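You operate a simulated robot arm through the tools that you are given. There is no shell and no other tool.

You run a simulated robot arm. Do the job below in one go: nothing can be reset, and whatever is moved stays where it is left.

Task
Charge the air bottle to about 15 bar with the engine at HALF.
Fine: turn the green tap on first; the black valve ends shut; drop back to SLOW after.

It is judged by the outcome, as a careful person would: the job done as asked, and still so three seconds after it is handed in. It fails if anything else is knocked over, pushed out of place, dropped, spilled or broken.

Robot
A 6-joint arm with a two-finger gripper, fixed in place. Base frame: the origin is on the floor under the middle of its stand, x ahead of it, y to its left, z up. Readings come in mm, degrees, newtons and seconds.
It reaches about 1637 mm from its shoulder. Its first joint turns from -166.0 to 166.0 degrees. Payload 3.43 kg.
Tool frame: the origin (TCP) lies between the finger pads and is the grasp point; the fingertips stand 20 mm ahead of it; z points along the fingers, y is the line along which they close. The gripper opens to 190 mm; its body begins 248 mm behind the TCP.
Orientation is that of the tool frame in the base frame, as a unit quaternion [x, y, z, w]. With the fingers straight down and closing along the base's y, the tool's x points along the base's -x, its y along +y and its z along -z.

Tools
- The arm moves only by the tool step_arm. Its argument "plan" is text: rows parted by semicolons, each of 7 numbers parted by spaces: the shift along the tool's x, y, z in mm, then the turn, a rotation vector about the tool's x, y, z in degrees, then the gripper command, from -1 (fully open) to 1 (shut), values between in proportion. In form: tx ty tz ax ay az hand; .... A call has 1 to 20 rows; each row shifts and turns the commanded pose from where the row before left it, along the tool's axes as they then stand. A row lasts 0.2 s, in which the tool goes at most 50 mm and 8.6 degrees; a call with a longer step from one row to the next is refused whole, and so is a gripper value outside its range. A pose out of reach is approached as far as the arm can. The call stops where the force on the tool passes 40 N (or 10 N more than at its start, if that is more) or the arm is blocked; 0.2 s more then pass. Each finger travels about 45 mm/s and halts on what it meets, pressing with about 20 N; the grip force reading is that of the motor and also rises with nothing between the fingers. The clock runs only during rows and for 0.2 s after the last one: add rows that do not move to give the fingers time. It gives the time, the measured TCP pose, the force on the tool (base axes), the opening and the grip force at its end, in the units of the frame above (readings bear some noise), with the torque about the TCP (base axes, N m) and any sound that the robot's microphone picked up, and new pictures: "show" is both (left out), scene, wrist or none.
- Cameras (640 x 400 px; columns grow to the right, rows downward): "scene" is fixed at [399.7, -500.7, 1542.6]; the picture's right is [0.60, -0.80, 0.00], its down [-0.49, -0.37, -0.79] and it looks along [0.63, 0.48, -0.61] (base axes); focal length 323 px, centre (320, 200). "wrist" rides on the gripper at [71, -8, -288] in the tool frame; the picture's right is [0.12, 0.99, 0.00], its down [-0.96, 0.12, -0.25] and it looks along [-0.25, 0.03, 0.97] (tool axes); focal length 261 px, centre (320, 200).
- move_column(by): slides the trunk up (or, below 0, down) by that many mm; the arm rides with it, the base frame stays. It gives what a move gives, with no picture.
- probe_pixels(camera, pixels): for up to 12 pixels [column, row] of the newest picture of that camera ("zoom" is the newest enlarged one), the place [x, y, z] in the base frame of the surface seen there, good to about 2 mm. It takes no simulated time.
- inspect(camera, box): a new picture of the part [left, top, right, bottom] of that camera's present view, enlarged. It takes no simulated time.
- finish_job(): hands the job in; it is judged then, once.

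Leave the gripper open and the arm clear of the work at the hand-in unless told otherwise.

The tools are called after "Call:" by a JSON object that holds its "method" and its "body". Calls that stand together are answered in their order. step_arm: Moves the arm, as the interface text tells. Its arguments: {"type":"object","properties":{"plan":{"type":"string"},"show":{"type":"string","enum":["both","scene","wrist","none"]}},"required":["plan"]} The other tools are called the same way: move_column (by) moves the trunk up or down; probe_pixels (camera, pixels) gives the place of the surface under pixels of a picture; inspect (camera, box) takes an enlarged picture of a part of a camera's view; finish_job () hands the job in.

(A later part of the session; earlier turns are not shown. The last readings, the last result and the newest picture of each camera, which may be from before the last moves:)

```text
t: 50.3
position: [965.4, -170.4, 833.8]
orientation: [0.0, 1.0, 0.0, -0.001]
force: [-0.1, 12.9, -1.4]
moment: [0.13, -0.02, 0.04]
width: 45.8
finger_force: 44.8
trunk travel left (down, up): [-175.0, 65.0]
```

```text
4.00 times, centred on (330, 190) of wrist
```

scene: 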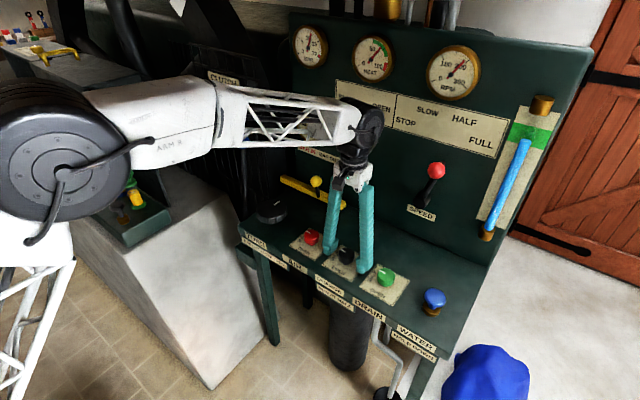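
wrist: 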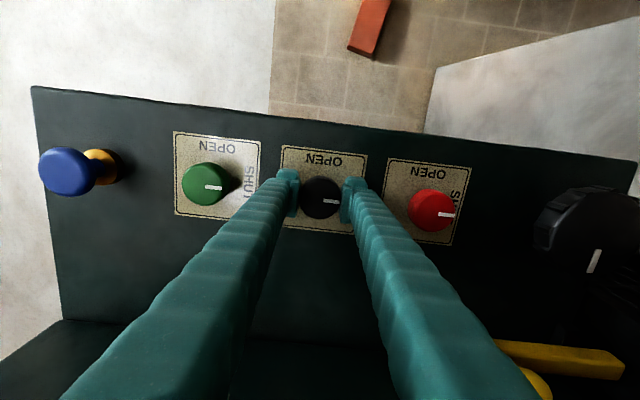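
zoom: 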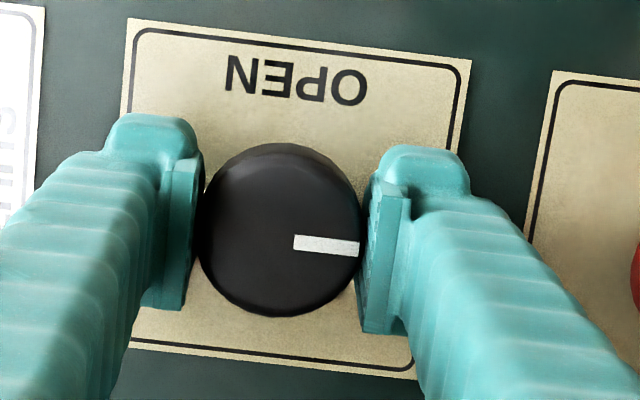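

It's gripped at 45.8 mm with a small +13 N side load. I'll nudge 1 mm toward +y to balance and start turning counter-clockwise toward OPEN, watching both the knob and BAR.

Call:
{"method": "step_arm", "body": {"plan": "0 1.1 0 0 0 0 0.6; 0 0 0 0 0 -5 0.6; 0 0 0 0 0 -5 0.6; 0 0 0 0 0 -5 0.6"}}

Call:
{"method": "inspect", "body": {"camera": "wrist", "box": [260, 140, 400, 240]}}

Call:
{"method": "inspect", "body": {"camera": "scene", "box": [280, 15, 340, 75]}}

```text
t: 51.3
position: [964.7, -170.5, 834.0]
orientation: [-0.132, 0.991, -0.001, 0.0]
force: [0.4, -2.6, -3.0]
moment: [0.06, -0.11, 0.0]
width: 46.1
finger_force: 45.2
trunk travel left (down, up): [-175.0, 65.0]
```

scene: 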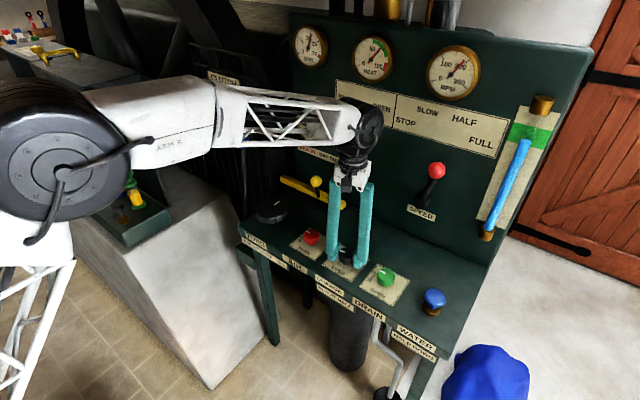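
wrist: 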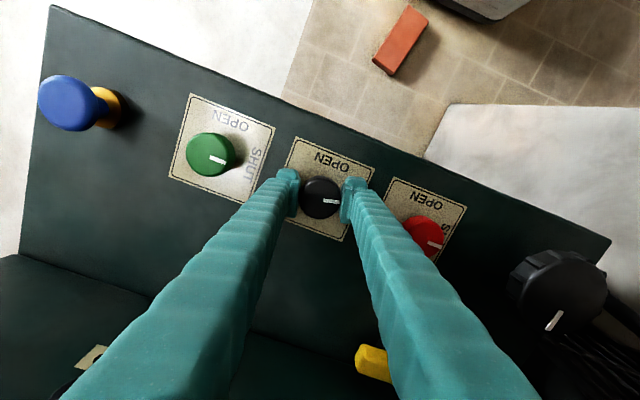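

```text
4.00 times, centred on (330, 190) of wrist
```

zoom: 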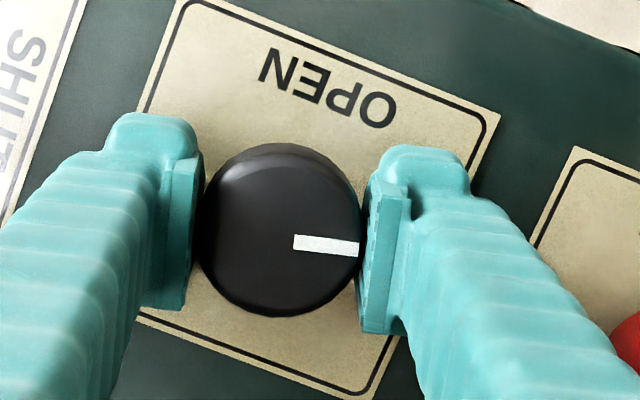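

```text
6.67 times, centred on (310, 45) of scene
```

zoom: 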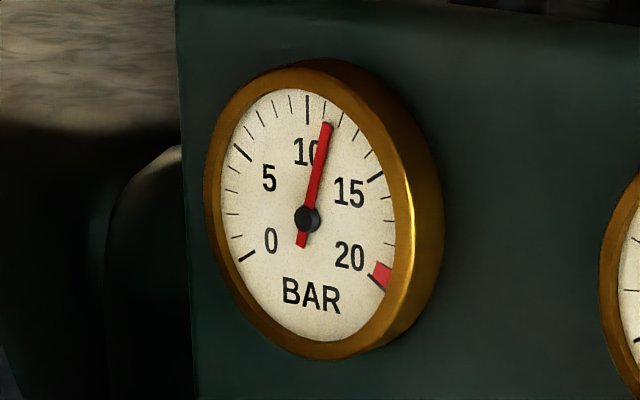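

The knob turns with the gripper, now at 15°, with balanced forces. BAR is still about 11. Continuing to open.

Call:
{"method": "step_arm", "body": {"plan": "0 0 0 0 0 -6 0.6; 0 0 0 0 0 -6 0.6; 0 0 0 0 0 -6 0.6; 0 0 0 0 0 -6 0.6", "show": "scene"}}

Call:
{"method": "inspect", "body": {"camera": "scene", "box": [280, 15, 340, 75]}}

```text
t: 52.3
position: [964.3, -171.0, 835.3]
orientation: [-0.335, 0.942, -0.001, 0.0]
force: [4.9, -18.2, -8.1]
moment: [-0.21, -0.07, -0.02]
width: 46.0
finger_force: 44.9
trunk travel left (down, up): [-175.0, 65.0]
```

scene: 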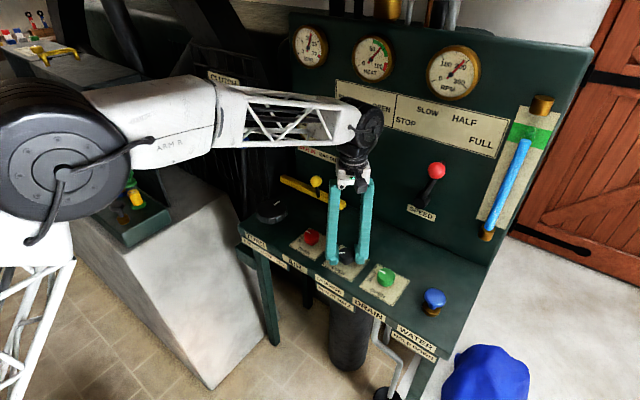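

```text
6.67 times, centred on (310, 45) of scene
```

zoom: 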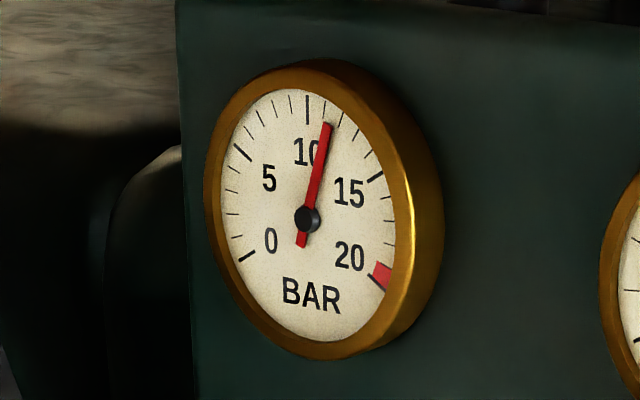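

At 39° there's still no visible rise. I'll relieve the small side load and continue.

Call:
{"method": "step_arm", "body": {"plan": "0.5 -1.3 0.5 0 0 0 0.6; 0 0 0 0 0 -6 0.6; 0 0 0 0 0 -6 0.6; 0 0 0 0 0 -6 0.6", "show": "scene"}}

Call:
{"method": "inspect", "body": {"camera": "scene", "box": [280, 15, 340, 75]}}

```text
t: 53.3
position: [965.7, -170.3, 834.8]
orientation: [-0.479, 0.878, 0.0, 0.0]
force: [5.7, -5.9, -9.0]
moment: [0.06, -0.02, -0.05]
width: 45.8
finger_force: 45.0
trunk travel left (down, up): [-175.0, 65.0]
```

scene: 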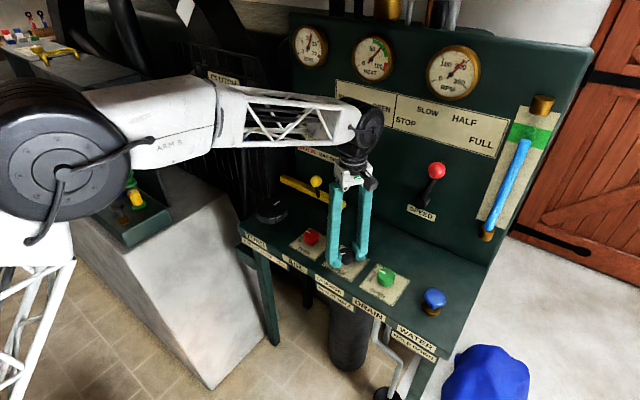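

```text
6.67 times, centred on (310, 45) of scene
```

zoom: 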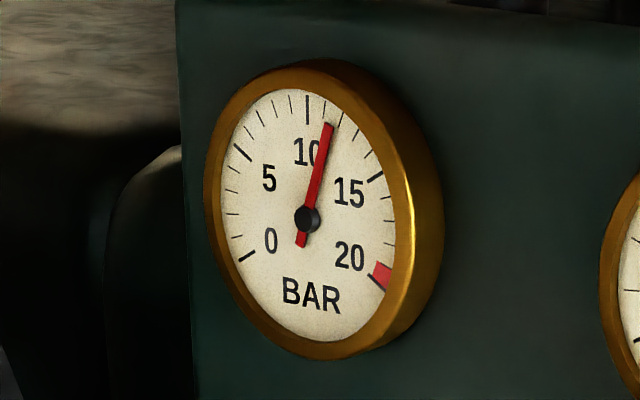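

At 57° the needle may just be starting to creep. Opening further.

Call:
{"method": "step_arm", "body": {"plan": "0 0 0 0 0 -6 0.6; 0 0 0 0 0 -6 0.6; 0 0 0 0 0 -6 0.6", "show": "both"}}

Call:
{"method": "inspect", "body": {"camera": "scene", "box": [280, 15, 340, 75]}}

Call:
{"method": "inspect", "body": {"camera": "wrist", "box": [260, 140, 400, 240]}}

```text
t: 54.1
position: [964.3, -171.0, 834.6]
orientation: [-0.61, 0.793, -0.001, 0.0]
force: [7.9, 3.1, -6.6]
moment: [0.18, -0.14, -0.02]
width: 45.9
finger_force: 45.0
trunk travel left (down, up): [-175.0, 65.0]
```

scene: 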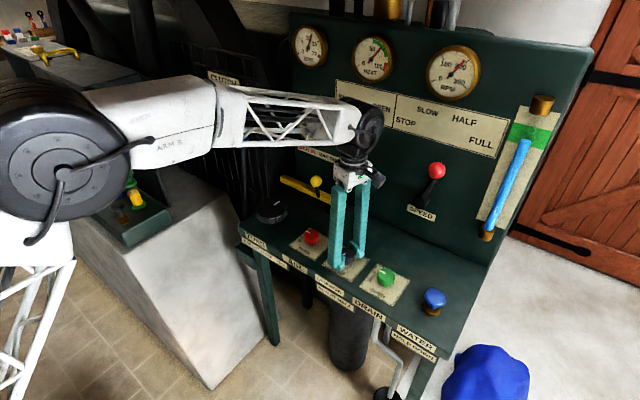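
wrist: 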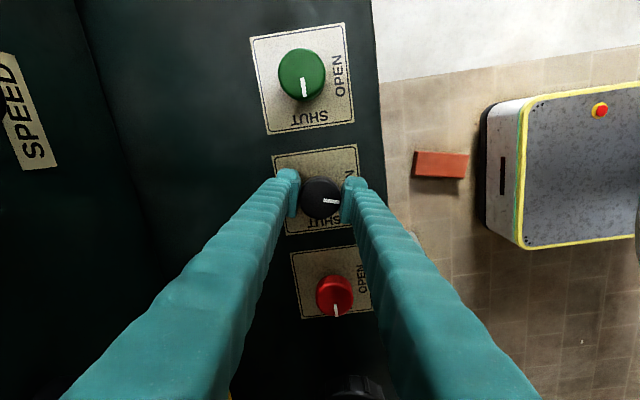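

```text
6.67 times, centred on (310, 45) of scene
```

zoom: 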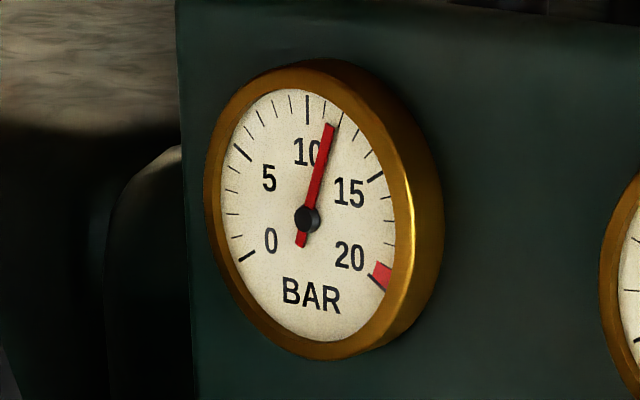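

```text
4.00 times, centred on (330, 190) of wrist
```

zoom: 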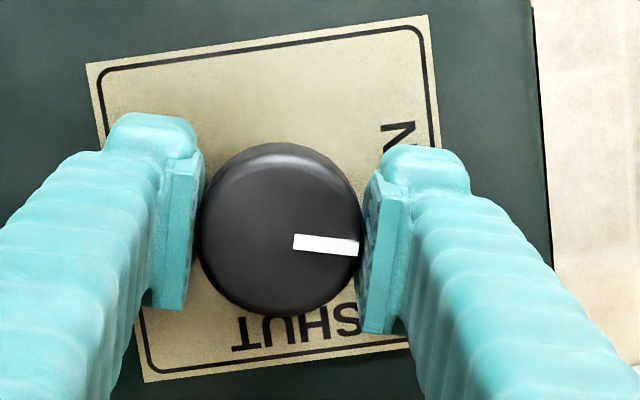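

BAR is rising slowly, about 11.4 now, with the valve at 75°. I'll open to just under the stop and check the rate.

Call:
{"method": "step_arm", "body": {"plan": "0 0 0 0 0 -5 0.6; 0 0 0 0 0 -5 0.6; 0 0 0 0 0 -3 0.6; 0 0 0 0 0 0 0.6", "show": "scene"}}

Call:
{"method": "inspect", "body": {"camera": "scene", "box": [280, 15, 340, 75]}}

```text
t: 55.1
position: [965.2, -171.9, 834.7]
orientation: [-0.695, 0.719, 0.001, 0.0]
force: [6.0, 13.4, -9.4]
moment: [0.15, -0.06, 0.05]
width: 46.0
finger_force: 44.2
trunk travel left (down, up): [-175.0, 65.0]
```

scene: 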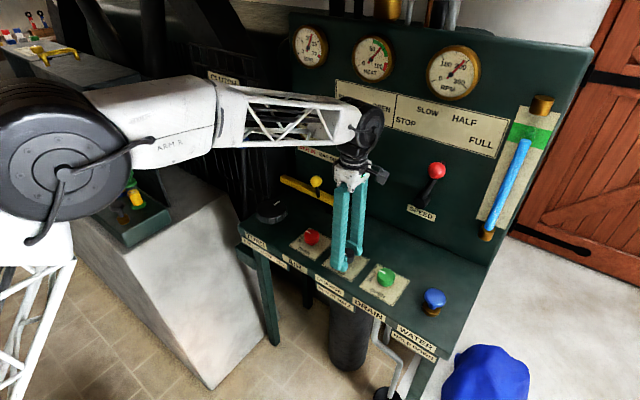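

```text
6.67 times, centred on (310, 45) of scene
```

zoom: 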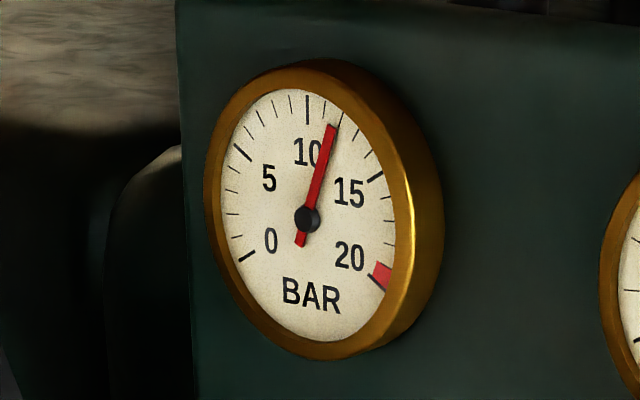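

At 88° the needle reads about 11.6. I'll hold for a couple of seconds to find the charging rate.

Call:
{"method": "step_arm", "body": {"plan": "0 0 0 0 0 0 0.6; 0 0 0 0 0 0 0.6; 0 0 0 0 0 0 0.6; 0 0 0 0 0 0 0.6; 0 0 0 0 0 0 0.6; 0 0 0 0 0 0 0.6; 0 0 0 0 0 0 0.6; 0 0 0 0 0 0 0.6; 0 0 0 0 0 0 0.6", "show": "scene"}}

Call:
{"method": "inspect", "body": {"camera": "scene", "box": [280, 15, 340, 75]}}

Call:
{"method": "inspect", "body": {"camera": "scene", "box": [340, 25, 500, 115]}}

```text
t: 57.1
position: [965.5, -171.3, 835.2]
orientation: [-0.694, 0.72, -0.001, 0.0]
force: [3.2, 20.9, -11.9]
moment: [0.17, -0.03, 0.03]
width: 46.0
finger_force: 44.7
trunk travel left (down, up): [-175.0, 65.0]
```

scene: 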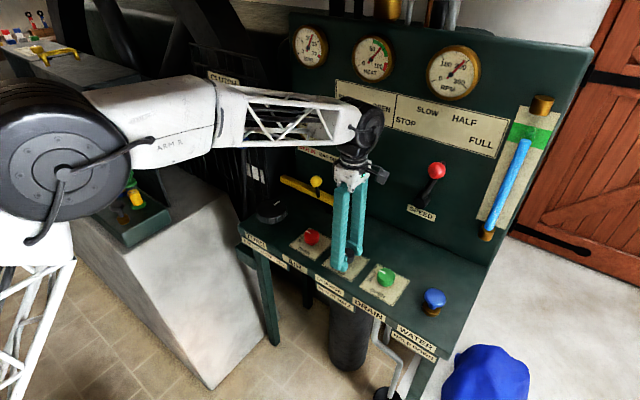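

```text
6.67 times, centred on (310, 45) of scene
```

zoom: 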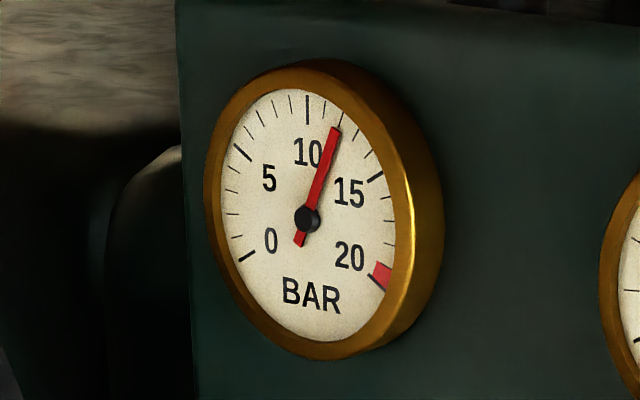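

```text
4.00 times, centred on (420, 70) of scene
```

zoom: 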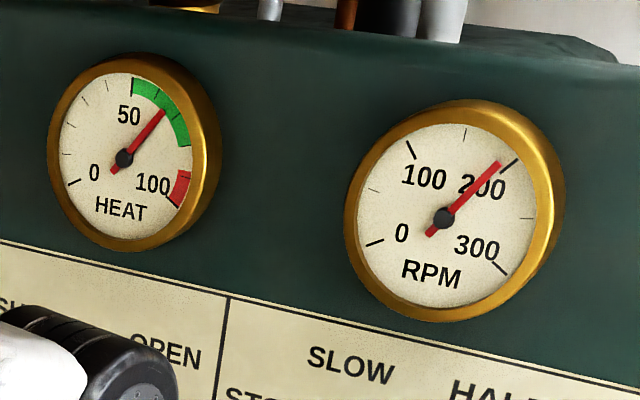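

BAR is at about 11.9, rising roughly 0.17 bar/s, with HEAT in the green and RPM 200. I'll ease the small side load and hold about 4 s at a time, reading the gauge between holds.

Call:
{"method": "step_arm", "body": {"plan": "-1.3 0 0.5 0 0 0 0.6; 0 0 0 0 0 0 0.6; 0 0 0 0 0 0 0.6; 0 0 0 0 0 0 0.6; 0 0 0 0 0 0 0.6; 0 0 0 0 0 0 0.6; 0 0 0 0 0 0 0.6; 0 0 0 0 0 0 0.6; 0 0 0 0 0 0 0.6; 0 0 0 0 0 0 0.6; 0 0 0 0 0 0 0.6; 0 0 0 0 0 0 0.6; 0 0 0 0 0 0 0.6; 0 0 0 0 0 0 0.6; 0 0 0 0 0 0 0.6; 0 0 0 0 0 0 0.6; 0 0 0 0 0 0 0.6; 0 0 0 0 0 0 0.6; 0 0 0 0 0 0 0.6; 0 0 0 0 0 0 0.6", "show": "scene"}}

Call:
{"method": "inspect", "body": {"camera": "scene", "box": [280, 15, 340, 75]}}

```text
t: 61.3
position: [964.3, -170.1, 834.1]
orientation: [-0.695, 0.719, 0.0, 0.0]
force: [17.5, -8.1, 19.7]
moment: [-0.06, -0.21, 0.02]
width: 45.9
finger_force: 45.1
trunk travel left (down, up): [-175.0, 65.0]
```

scene: 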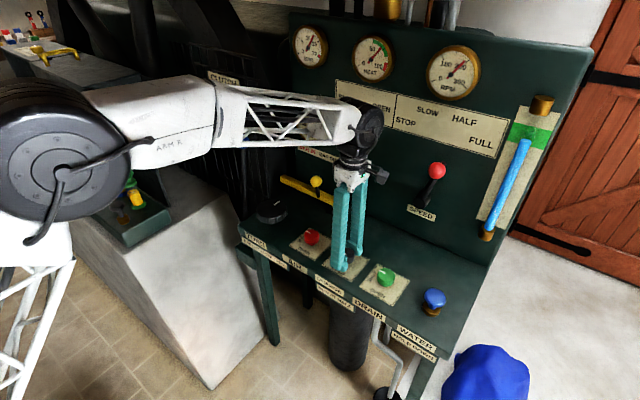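

```text
6.67 times, centred on (310, 45) of scene
```

zoom: 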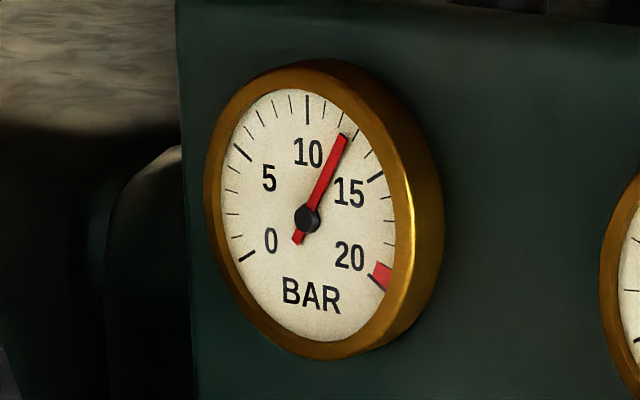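

BAR is about 12.5, climbing at about 0.145 bar/s. I'll rebalance slightly and hold another 4 s.

Call:
{"method": "step_arm", "body": {"plan": "0.4 -0.9 -1 0 0 0 0.6; 0 0 0 0 0 0 0.6; 0 0 0 0 0 0 0.6; 0 0 0 0 0 0 0.6; 0 0 0 0 0 0 0.6; 0 0 0 0 0 0 0.6; 0 0 0 0 0 0 0.6; 0 0 0 0 0 0 0.6; 0 0 0 0 0 0 0.6; 0 0 0 0 0 0 0.6; 0 0 0 0 0 0 0.6; 0 0 0 0 0 0 0.6; 0 0 0 0 0 0 0.6; 0 0 0 0 0 0 0.6; 0 0 0 0 0 0 0.6; 0 0 0 0 0 0 0.6; 0 0 0 0 0 0 0.6; 0 0 0 0 0 0 0.6; 0 0 0 0 0 0 0.6; 0 0 0 0 0 0 0.6", "show": "scene"}}

Call:
{"method": "inspect", "body": {"camera": "scene", "box": [280, 15, 340, 75]}}

Call:
{"method": "inspect", "body": {"camera": "scene", "box": [340, 25, 560, 165]}}

```text
t: 65.0
position: [964.5, -171.6, 834.5]
orientation: [-0.695, 0.719, -0.001, -0.002]
force: [-7.4, -4.9, 1.2]
moment: [0.07, 0.36, 0.08]
width: 46.0
finger_force: 45.3
trunk travel left (down, up): [-175.0, 65.0]
stopped in row 18: the force on the tool passed its limit at 40 N (the readings are from after the stop); the commanded pose is now the measured one
```

scene: 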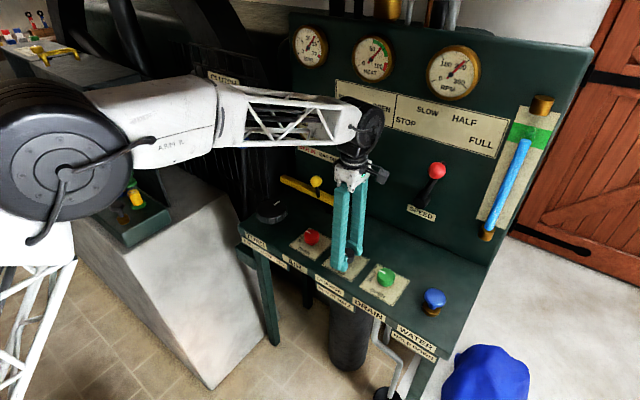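

```text
6.67 times, centred on (310, 45) of scene
```

zoom: 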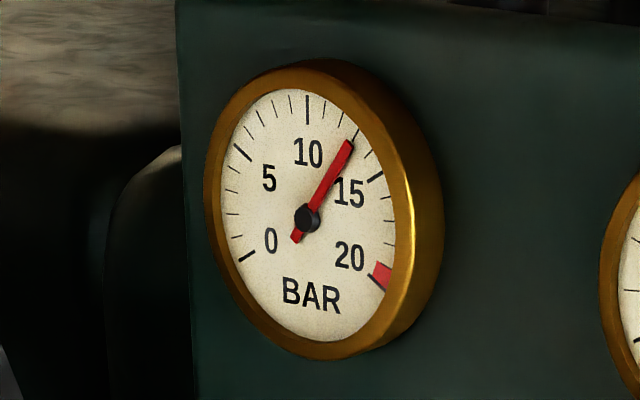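

```text
2.86 times, centred on (450, 95) of scene
```

zoom: 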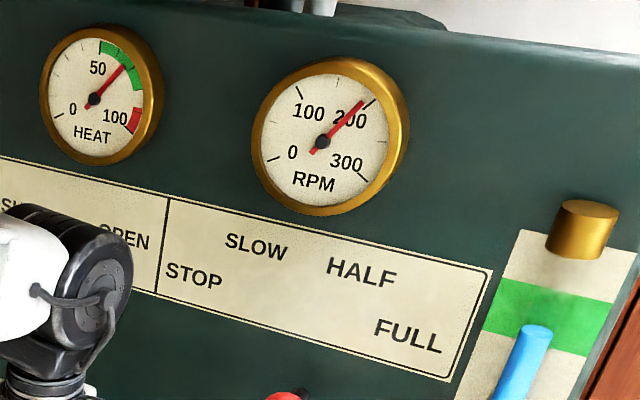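

BAR is about 13.0, HEAT about 68 (green) and RPM 200. Holding the squeeze causes load drift, so I'll open the fingers slightly around the knob while it charges and keep reading the gauge.

Call:
{"method": "step_arm", "body": {"plan": "0 0 0 0 0 0 0.4; 0 0 0 0 0 0 0.4; 0 0 0 0 0 0 0.4; 0 0 0 0 0 0 0.4; 0 0 0 0 0 0 0.4; 0 0 0 0 0 0 0.4; 0 0 0 0 0 0 0.4; 0 0 0 0 0 0 0.4; 0 0 0 0 0 0 0.4; 0 0 0 0 0 0 0.4; 0 0 0 0 0 0 0.4; 0 0 0 0 0 0 0.4; 0 0 0 0 0 0 0.4; 0 0 0 0 0 0 0.4; 0 0 0 0 0 0 0.4; 0 0 0 0 0 0 0.4; 0 0 0 0 0 0 0.4; 0 0 0 0 0 0 0.4; 0 0 0 0 0 0 0.4; 0 0 0 0 0 0 0.4", "show": "both"}}

Call:
{"method": "inspect", "body": {"camera": "scene", "box": [280, 15, 340, 75]}}

Call:
{"method": "inspect", "body": {"camera": "wrist", "box": [260, 140, 400, 240]}}

```text
t: 69.2
position: [965.5, -171.8, 834.6]
orientation: [-0.695, 0.719, 0.0, 0.0]
force: [0.1, -0.2, -0.9]
moment: [-0.01, -0.03, -0.01]
width: 57.3
finger_force: 0.1
trunk travel left (down, up): [-175.0, 65.0]
```

scene: 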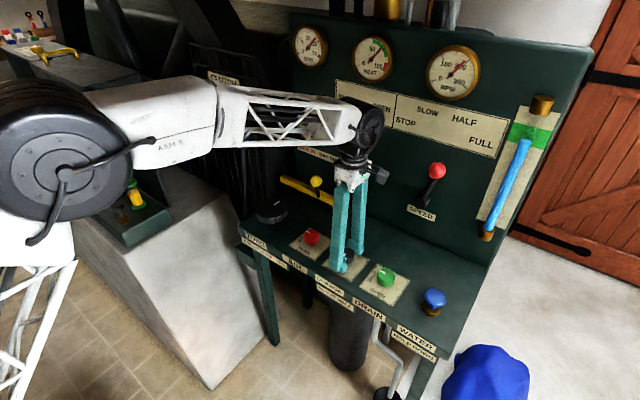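
wrist: 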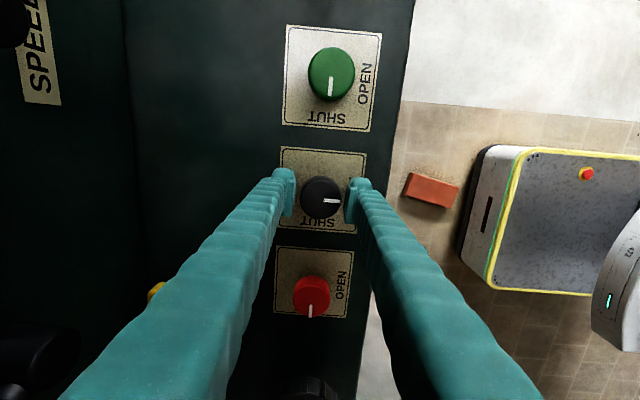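

```text
6.67 times, centred on (310, 45) of scene
```

zoom: 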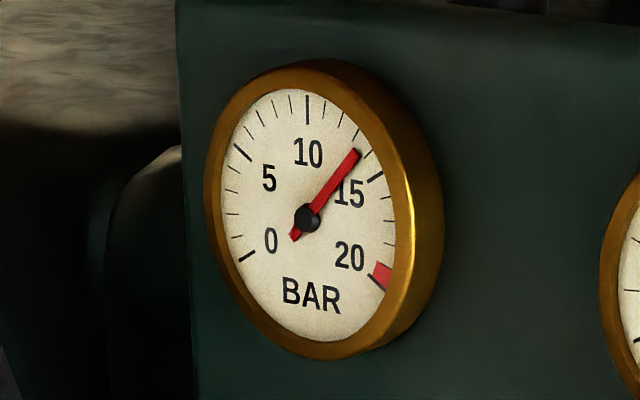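

```text
4.00 times, centred on (330, 190) of wrist
```

zoom: 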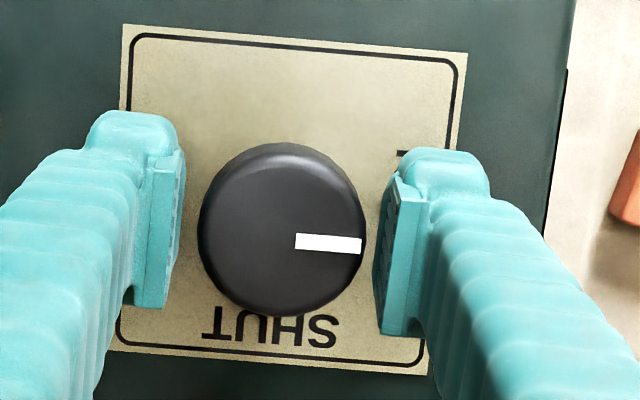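

BAR is about 13.5 and the valve mark stays at OPEN on its own. Holding another 4 s.

Call:
{"method": "step_arm", "body": {"plan": "0 0 0 0 0 0 0.4; 0 0 0 0 0 0 0.4; 0 0 0 0 0 0 0.4; 0 0 0 0 0 0 0.4; 0 0 0 0 0 0 0.4; 0 0 0 0 0 0 0.4; 0 0 0 0 0 0 0.4; 0 0 0 0 0 0 0.4; 0 0 0 0 0 0 0.4; 0 0 0 0 0 0 0.4; 0 0 0 0 0 0 0.4; 0 0 0 0 0 0 0.4; 0 0 0 0 0 0 0.4; 0 0 0 0 0 0 0.4; 0 0 0 0 0 0 0.4; 0 0 0 0 0 0 0.4; 0 0 0 0 0 0 0.4; 0 0 0 0 0 0 0.4; 0 0 0 0 0 0 0.4; 0 0 0 0 0 0 0.4", "show": "scene"}}

Call:
{"method": "inspect", "body": {"camera": "scene", "box": [280, 15, 340, 75]}}

Call:
{"method": "inspect", "body": {"camera": "scene", "box": [340, 25, 560, 165]}}

```text
t: 73.3
position: [966.4, -171.5, 834.4]
orientation: [-0.694, 0.719, -0.001, 0.0]
force: [-0.2, 0.2, 0.2]
moment: [-0.01, 0.03, -0.01]
width: 57.1
finger_force: 0.1
trunk travel left (down, up): [-175.0, 65.0]
```

scene: 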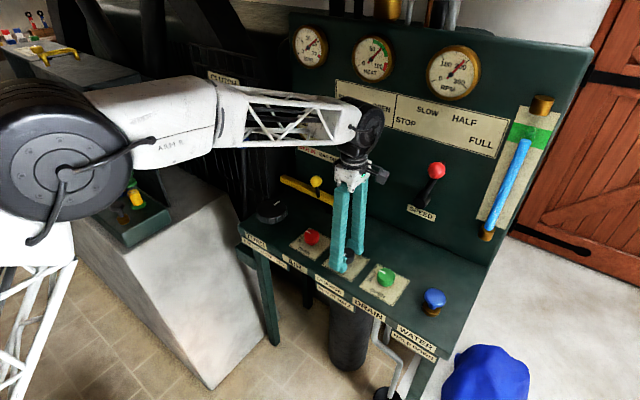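

```text
6.67 times, centred on (310, 45) of scene
```

zoom: 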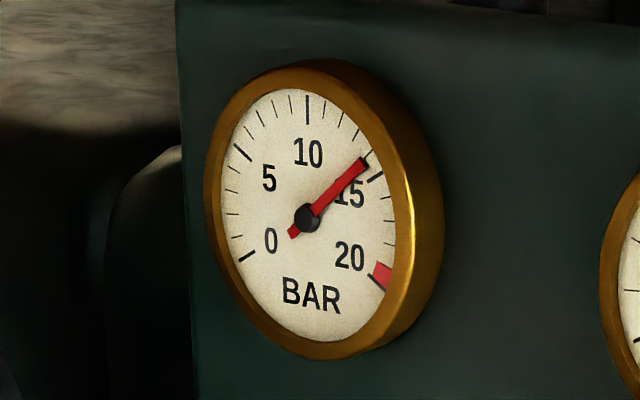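

```text
2.86 times, centred on (450, 95) of scene
```

zoom: 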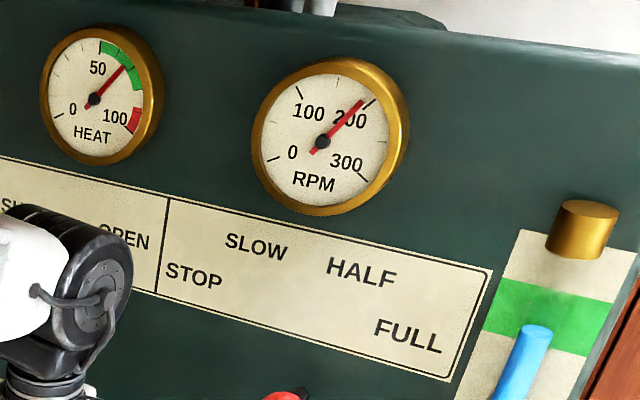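

BAR is about 14.1, rising at about 0.14 bar/s. I'll wait about 2 s more and then re-grip the knob, ready to shut it.

Call:
{"method": "step_arm", "body": {"plan": "0 0 0 0 0 0 0.4; 0 0 0 0 0 0 0.4; 0 0 0 0 0 0 0.4; 0 0 0 0 0 0 0.4; 0 0 0 0 0 0 0.4; 0 0 0 0 0 0 0.4; 0 0 0 0 0 0 0.4; 0 0 0 0 0 0 0.4; 0 0 0 0 0 0 0.5; 0 0 0 0 0 0 0.54; 0 0 0 0 0 0 0.58; 0 0 0 0 0 0 0.6; 0 0 0 0 0 0 0.6", "show": "scene"}}

Call:
{"method": "inspect", "body": {"camera": "scene", "box": [280, 15, 340, 75]}}

```text
t: 76.2
position: [965.6, -170.6, 835.1]
orientation: [-0.694, 0.72, 0.001, -0.001]
force: [-8.4, 0.4, -0.9]
moment: [-0.02, 0.09, 0.0]
width: 46.0
finger_force: 44.7
trunk travel left (down, up): [-175.0, 65.0]
```

scene: 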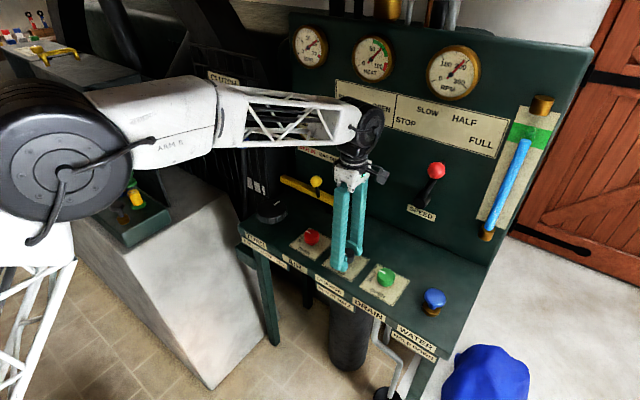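

```text
6.67 times, centred on (310, 45) of scene
```

zoom: 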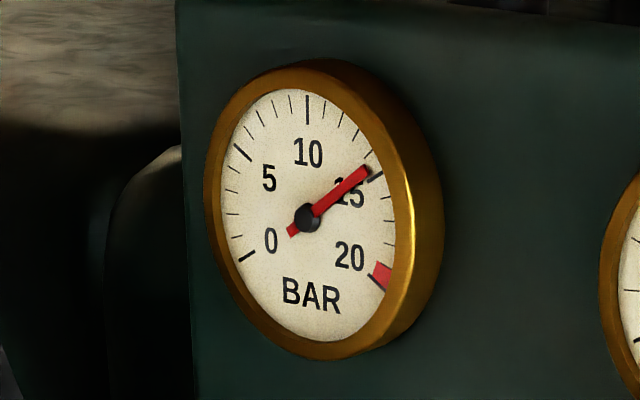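

BAR is about 14.5 and the knob is held with balanced forces. I'll idle about half a second and start turning clockwise toward SHUT.

Call:
{"method": "step_arm", "body": {"plan": "0 0.6 0 0 0 0 0.6; 0 0 0 0 0 0 0.6; 0 0 0 0 0 0 0.6; 0 0 0 0 0 6 0.6; 0 0 0 0 0 6 0.6; 0 0 0 0 0 6 0.6", "show": "scene"}}

Call:
{"method": "inspect", "body": {"camera": "scene", "box": [280, 15, 340, 75]}}

```text
t: 77.5
position: [964.9, -170.1, 833.9]
orientation: [-0.572, 0.82, 0.0, -0.001]
force: [-0.2, -2.2, -1.2]
moment: [-0.04, -0.05, -0.03]
width: 46.0
finger_force: 44.9
trunk travel left (down, up): [-175.0, 65.0]
```

scene: 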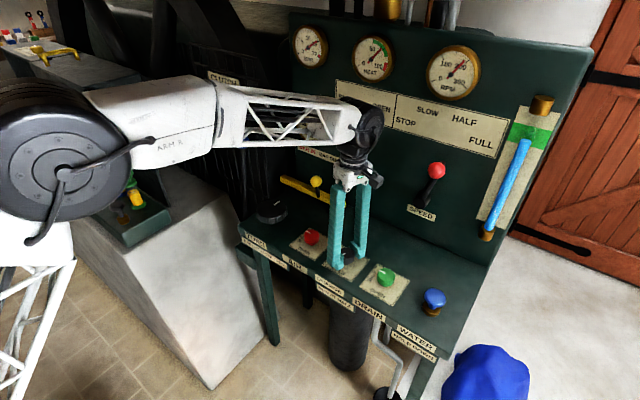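

```text
6.67 times, centred on (310, 45) of scene
```

zoom: 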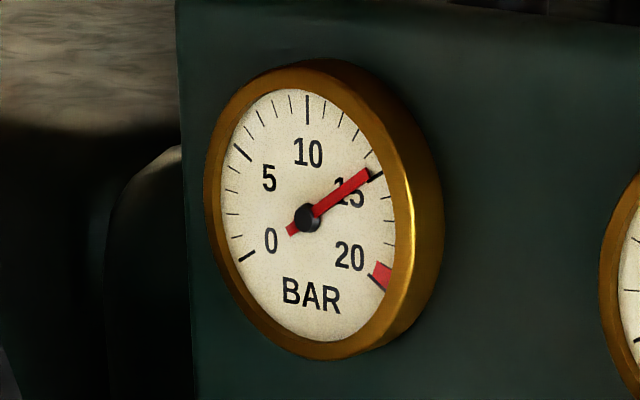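

BAR is about 14.65 with the valve at 70°. I'll let it rise for a few tenths of a second and keep closing.

Call:
{"method": "step_arm", "body": {"plan": "0 0 0 0 0 0 0.6; 0 0 0 0 0 0 0.6; 0 0 0 0 0 6 0.6; 0 0 0 0 0 6 0.6; 0 0 0 0 0 6 0.6", "show": "scene"}}

Call:
{"method": "inspect", "body": {"camera": "scene", "box": [295, 25, 335, 65]}}

```text
t: 78.8
position: [964.4, -169.5, 834.6]
orientation: [-0.437, 0.899, 0.0, -0.001]
force: [4.2, -3.0, -0.2]
moment: [-0.01, 0.0, 0.02]
width: 45.5
finger_force: 45.3
trunk travel left (down, up): [-175.0, 65.0]
```

scene: 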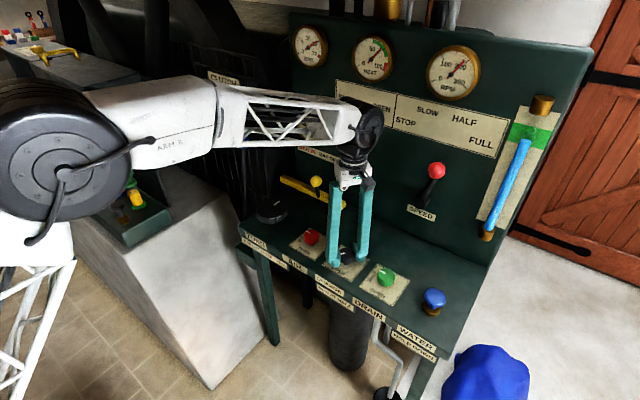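

```text
10.00 times, centred on (315, 45) of scene
```

zoom: 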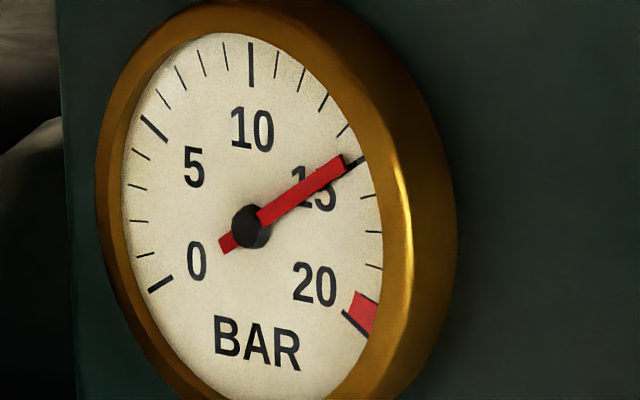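

BAR is about 14.75 with the valve at 52°. I'll hold about 1.2 s for the last bit and read again.

Call:
{"method": "step_arm", "body": {"plan": "0 0 0 0 0 0 0.6; 0 0 0 0 0 0 0.6; 0 0 0 0 0 0 0.6; 0 0 0 0 0 0 0.6; 0 0 0 0 0 0 0.6", "show": "scene"}}

Call:
{"method": "inspect", "body": {"camera": "scene", "box": [295, 25, 335, 65]}}

```text
t: 80.0
position: [965.1, -170.4, 834.4]
orientation: [-0.438, 0.899, -0.001, -0.001]
force: [6.1, -8.9, 2.6]
moment: [-0.06, -0.05, -0.03]
width: 45.7
finger_force: 44.7
trunk travel left (down, up): [-175.0, 65.0]
```

scene: 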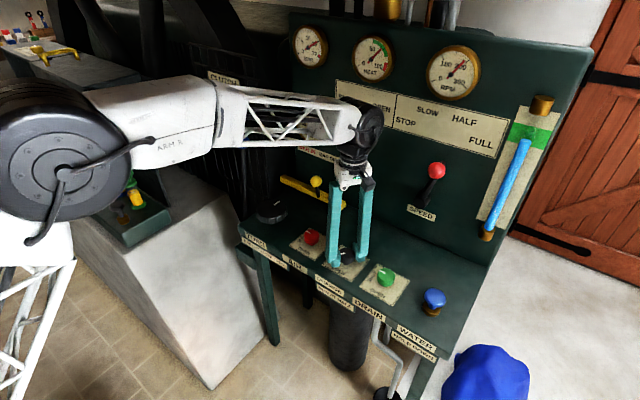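

```text
10.00 times, centred on (315, 45) of scene
```

zoom: 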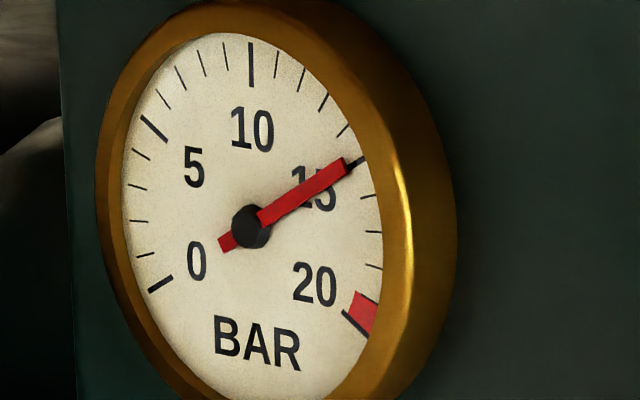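

BAR is about 14.9, with the needle nearly on the 15 mark. Now I close the valve the rest of the way.

Call:
{"method": "step_arm", "body": {"plan": "0.3 -0.6 0 0 0 6 0.6; 0 0 0 0 0 7 0.6; 0 0 0 0 0 7 0.6; 0 0 0 0 0 7 0.6; 0 0 0 0 0 7 0.6", "show": "none"}}

Call:
{"method": "step_arm", "body": {"plan": "0 0 0 0 0 6 0.6; 0 0 0 0 0 6 0.6; 0 0 0 0 0 5 0.6; 0 0 0 0 0 2 0.6", "show": "both"}}

Call:
{"method": "inspect", "body": {"camera": "wrist", "box": [260, 140, 400, 240]}}

Call:
{"method": "inspect", "body": {"camera": "scene", "box": [295, 25, 335, 65]}}

```text
t: 81.2
position: [964.5, -170.6, 835.9]
orientation: [-0.155, 0.988, 0.0, 0.0]
force: [-4.4, -4.1, 11.7]
moment: [-0.04, 0.12, -0.01]
width: 45.5
finger_force: 44.9
trunk travel left (down, up): [-175.0, 65.0]
```

```text
t: 82.2
position: [964.9, -171.0, 835.6]
orientation: [0.009, 1.0, 0.0, 0.0]
force: [-3.0, 3.5, 6.3]
moment: [0.05, 0.06, -0.07]
width: 45.8
finger_force: 45.3
trunk travel left (down, up): [-175.0, 65.0]
```

scene: 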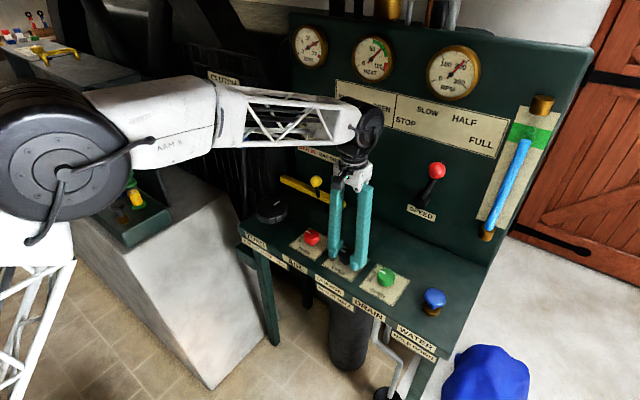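
wrist: 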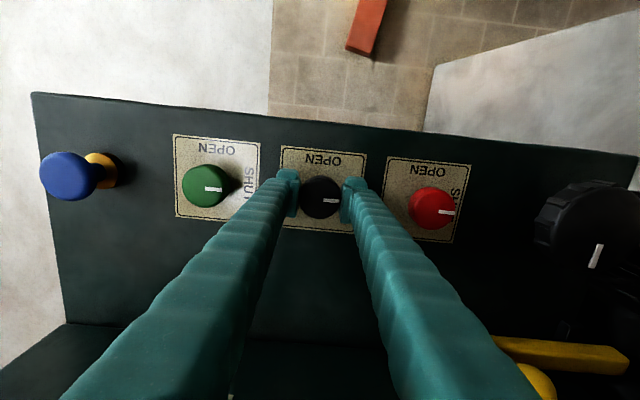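

```text
4.00 times, centred on (330, 190) of wrist
```

zoom: 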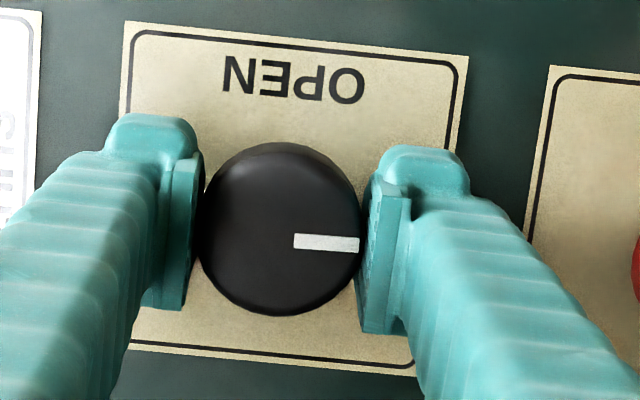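

```text
10.00 times, centred on (315, 45) of scene
```

zoom: 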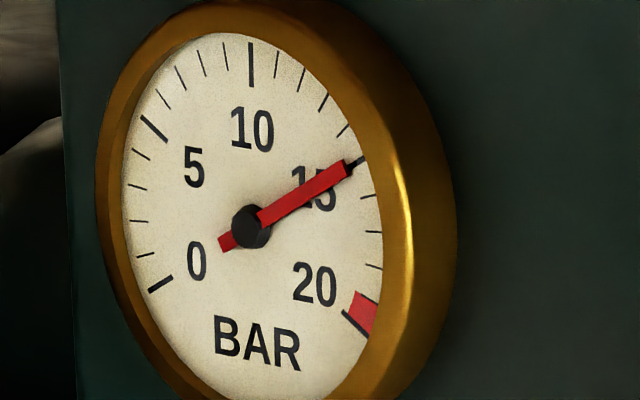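

BAR reads about 15 and the knob is back at its original SHUT angle. I'll press 4° further to make sure it's seated against its stop.

Call:
{"method": "step_arm", "body": {"plan": "0 0 0 0 0 2 0.6; 0 0 0 0 0 2 0.6; 0 0 0 0 0 0 0.6", "show": "none"}}

```text
t: 83.0
position: [964.4, -170.0, 834.4]
orientation: [0.043, 0.999, 0.0, -0.001]
force: [-0.5, 3.9, 2.1]
moment: [0.08, -0.03, 0.54]
width: 45.9
finger_force: 45.4
trunk travel left (down, up): [-175.0, 65.0]
```

The moment rose to 0.54 N·m, so the valve is hard shut. I'll release and lift straight up.

Call:
{"method": "step_arm", "body": {"plan": "0 0 0 0 0 0 0.3; 0 0 0 0 0 0 0.1; 0 0 0 0 0 0 0.1; 0 0 -15 0 0 0 0.1; 0 0 -40 0 0 0 0.1; 0 0 -45 0 0 0 0.1; 0 0 -45 0 0 0 0.1", "show": "both"}}

Call:
{"method": "inspect", "body": {"camera": "wrist", "box": [240, 110, 420, 240]}}

Call:
{"method": "inspect", "body": {"camera": "scene", "box": [280, 15, 500, 105]}}

```text
t: 84.5
position: [962.6, -171.1, 977.0]
orientation: [0.043, 0.999, 0.0, -0.001]
force: [-0.8, 0.3, -0.7]
moment: [-0.01, 0.07, 0.03]
width: 85.5
finger_force: 0.0
trunk travel left (down, up): [-175.0, 65.0]
```

scene: 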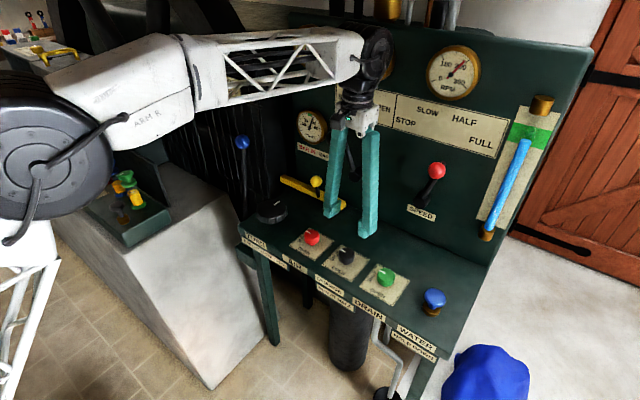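
wrist: 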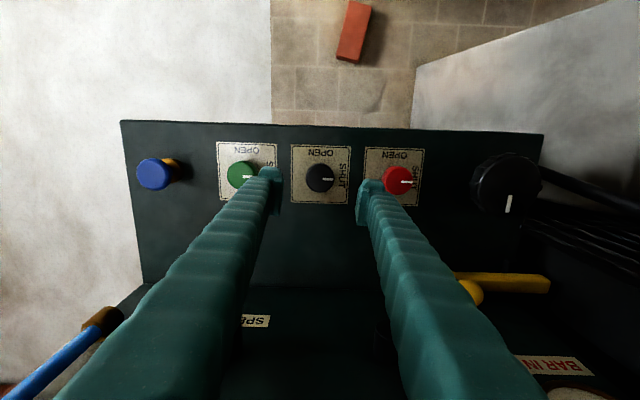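

```text
3.08 times, centred on (330, 175) of wrist
```

zoom: 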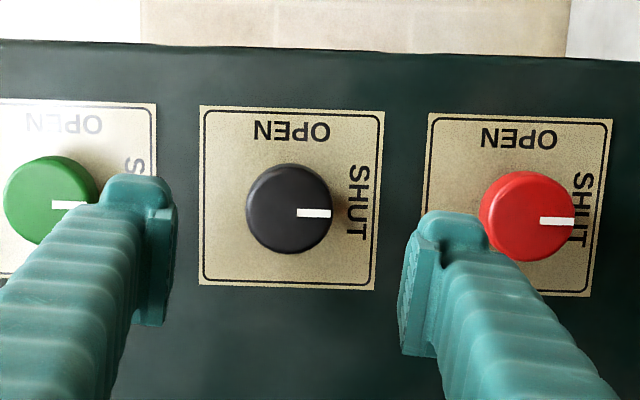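

```text
2.91 times, centred on (390, 60) of scene
```

zoom: 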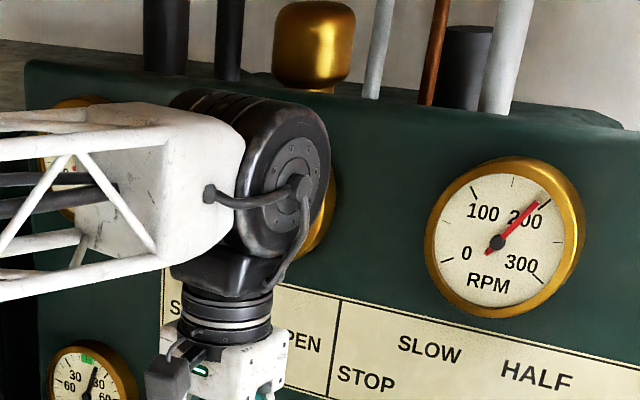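

The black valve is at SHUT. Now the speed has to come back to SLOW. I'll straighten the gripper, rise, tilt toward the board, and line up on the red ball at HALF, at about (1111, -322, 1110).

Call:
{"method": "step_arm", "body": {"plan": "0 0 -35 0 0 -4.9 0.1; 0 0 -35 0 0 0 0.1; 0 0 -35 0 0 0 0.1; 0 0 0 0 -8.18 0 0.1; 0 0 0 0 -8.18 0 0.1; 0 0 0 0 -8.18 0 0.1; 0 0 0 0 -8.18 0 0.1; 0 0 0 0 -8.18 0 0.1; 0 0 0 0 -8.18 0 0.1; -24 -30.2 -2.1 0 0 0 0.1; -24 -30.2 -2.1 0 0 0 0.1; -24 -30.2 -2.1 0 0 0 0.1; -24 -30.2 -2.1 0 0 0 0.1; -24 -30.2 -2.1 0 0 0 0.1; 0 0 0 0 0 0 0.1", "show": "both"}}

Call:
{"method": "inspect", "body": {"camera": "wrist", "box": [230, 110, 430, 260]}}

Call:
{"method": "probe_pixels", "body": {"camera": "wrist", "pixels": [[320, 180], [310, 180], [330, 180], [320, 170]]}}

```text
t: 87.8
position: [1036.1, -323.8, 1184.6]
orientation: [-0.001, 0.91, 0.0, 0.415]
force: [0.2, -0.2, -0.9]
moment: [0.01, -0.05, 0.01]
width: 85.3
finger_force: 0.1
trunk travel left (down, up): [-175.0, 65.0]
```

scene: 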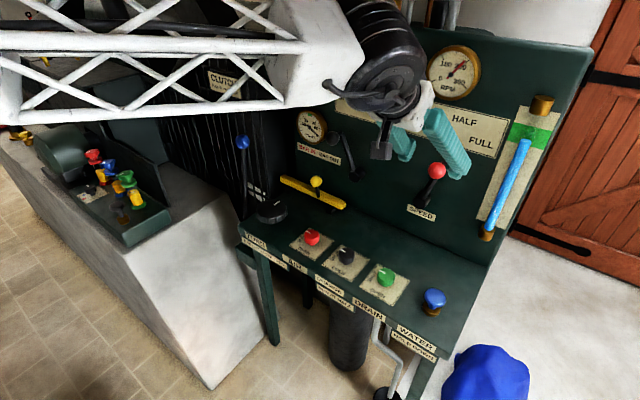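
wrist: 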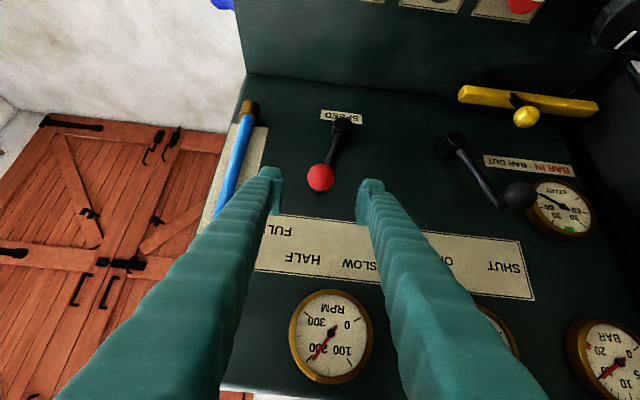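

```text
2.67 times, centred on (330, 185) of wrist
```

zoom: 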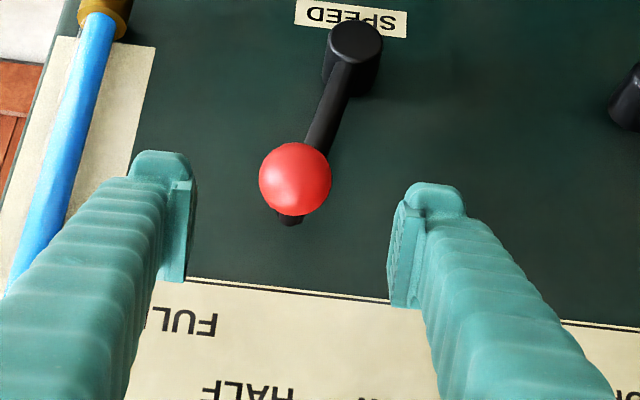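

```text
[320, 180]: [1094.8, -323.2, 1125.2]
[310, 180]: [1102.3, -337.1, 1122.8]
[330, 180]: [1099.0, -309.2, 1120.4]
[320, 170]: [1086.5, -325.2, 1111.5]
```

The ball is centred at y≈-323, right between the fingers. I'll advance about 100 mm along the fingers and close gently.

Call:
{"method": "step_arm", "body": {"plan": "4 0.3 25 0 0 0 0.1; 4 0.3 25 0 0 0 0.1; 0 0 26 0 0 0 0.1; 0 0 25 0 0 0 0.1; 0 0 0 0 0 0 0.1; 0 0 0 0 0 0 0.45; 0 0 0 0 0 0 0.52; 0 0 0 0 0 0 0.58; 0 0 0 0 0 0 0.62; 0 0 0 0 0 0 0.62", "show": "wrist"}}

Call:
{"method": "inspect", "body": {"camera": "wrist", "box": [240, 130, 420, 260]}}

```text
t: 90.0
position: [1106.9, -322.2, 1111.5]
orientation: [0.0, 0.91, -0.001, 0.415]
force: [0.6, -0.1, 0.6]
moment: [-0.01, -0.02, -0.01]
width: 40.0
finger_force: 45.0
trunk travel left (down, up): [-175.0, 65.0]
```

wrist: 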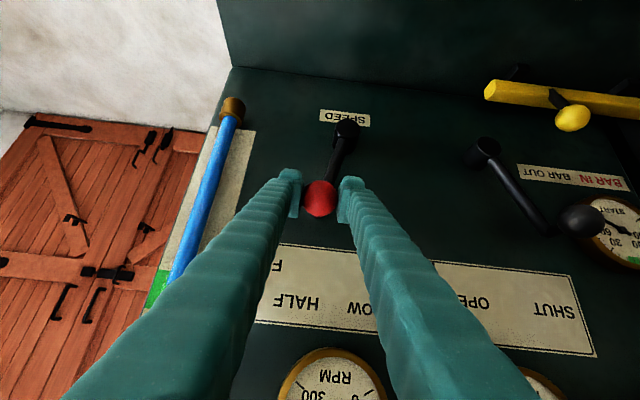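

```text
3.08 times, centred on (330, 195) of wrist
```

zoom: 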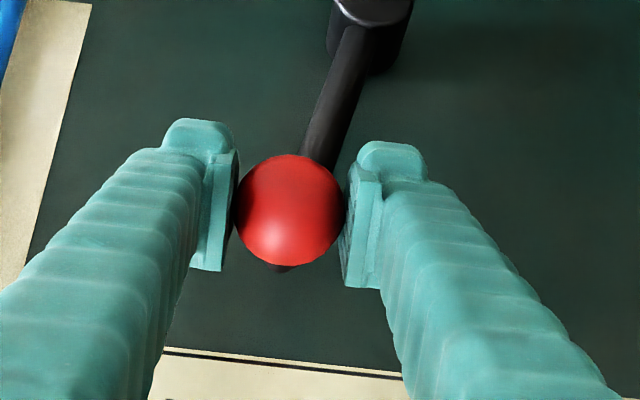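

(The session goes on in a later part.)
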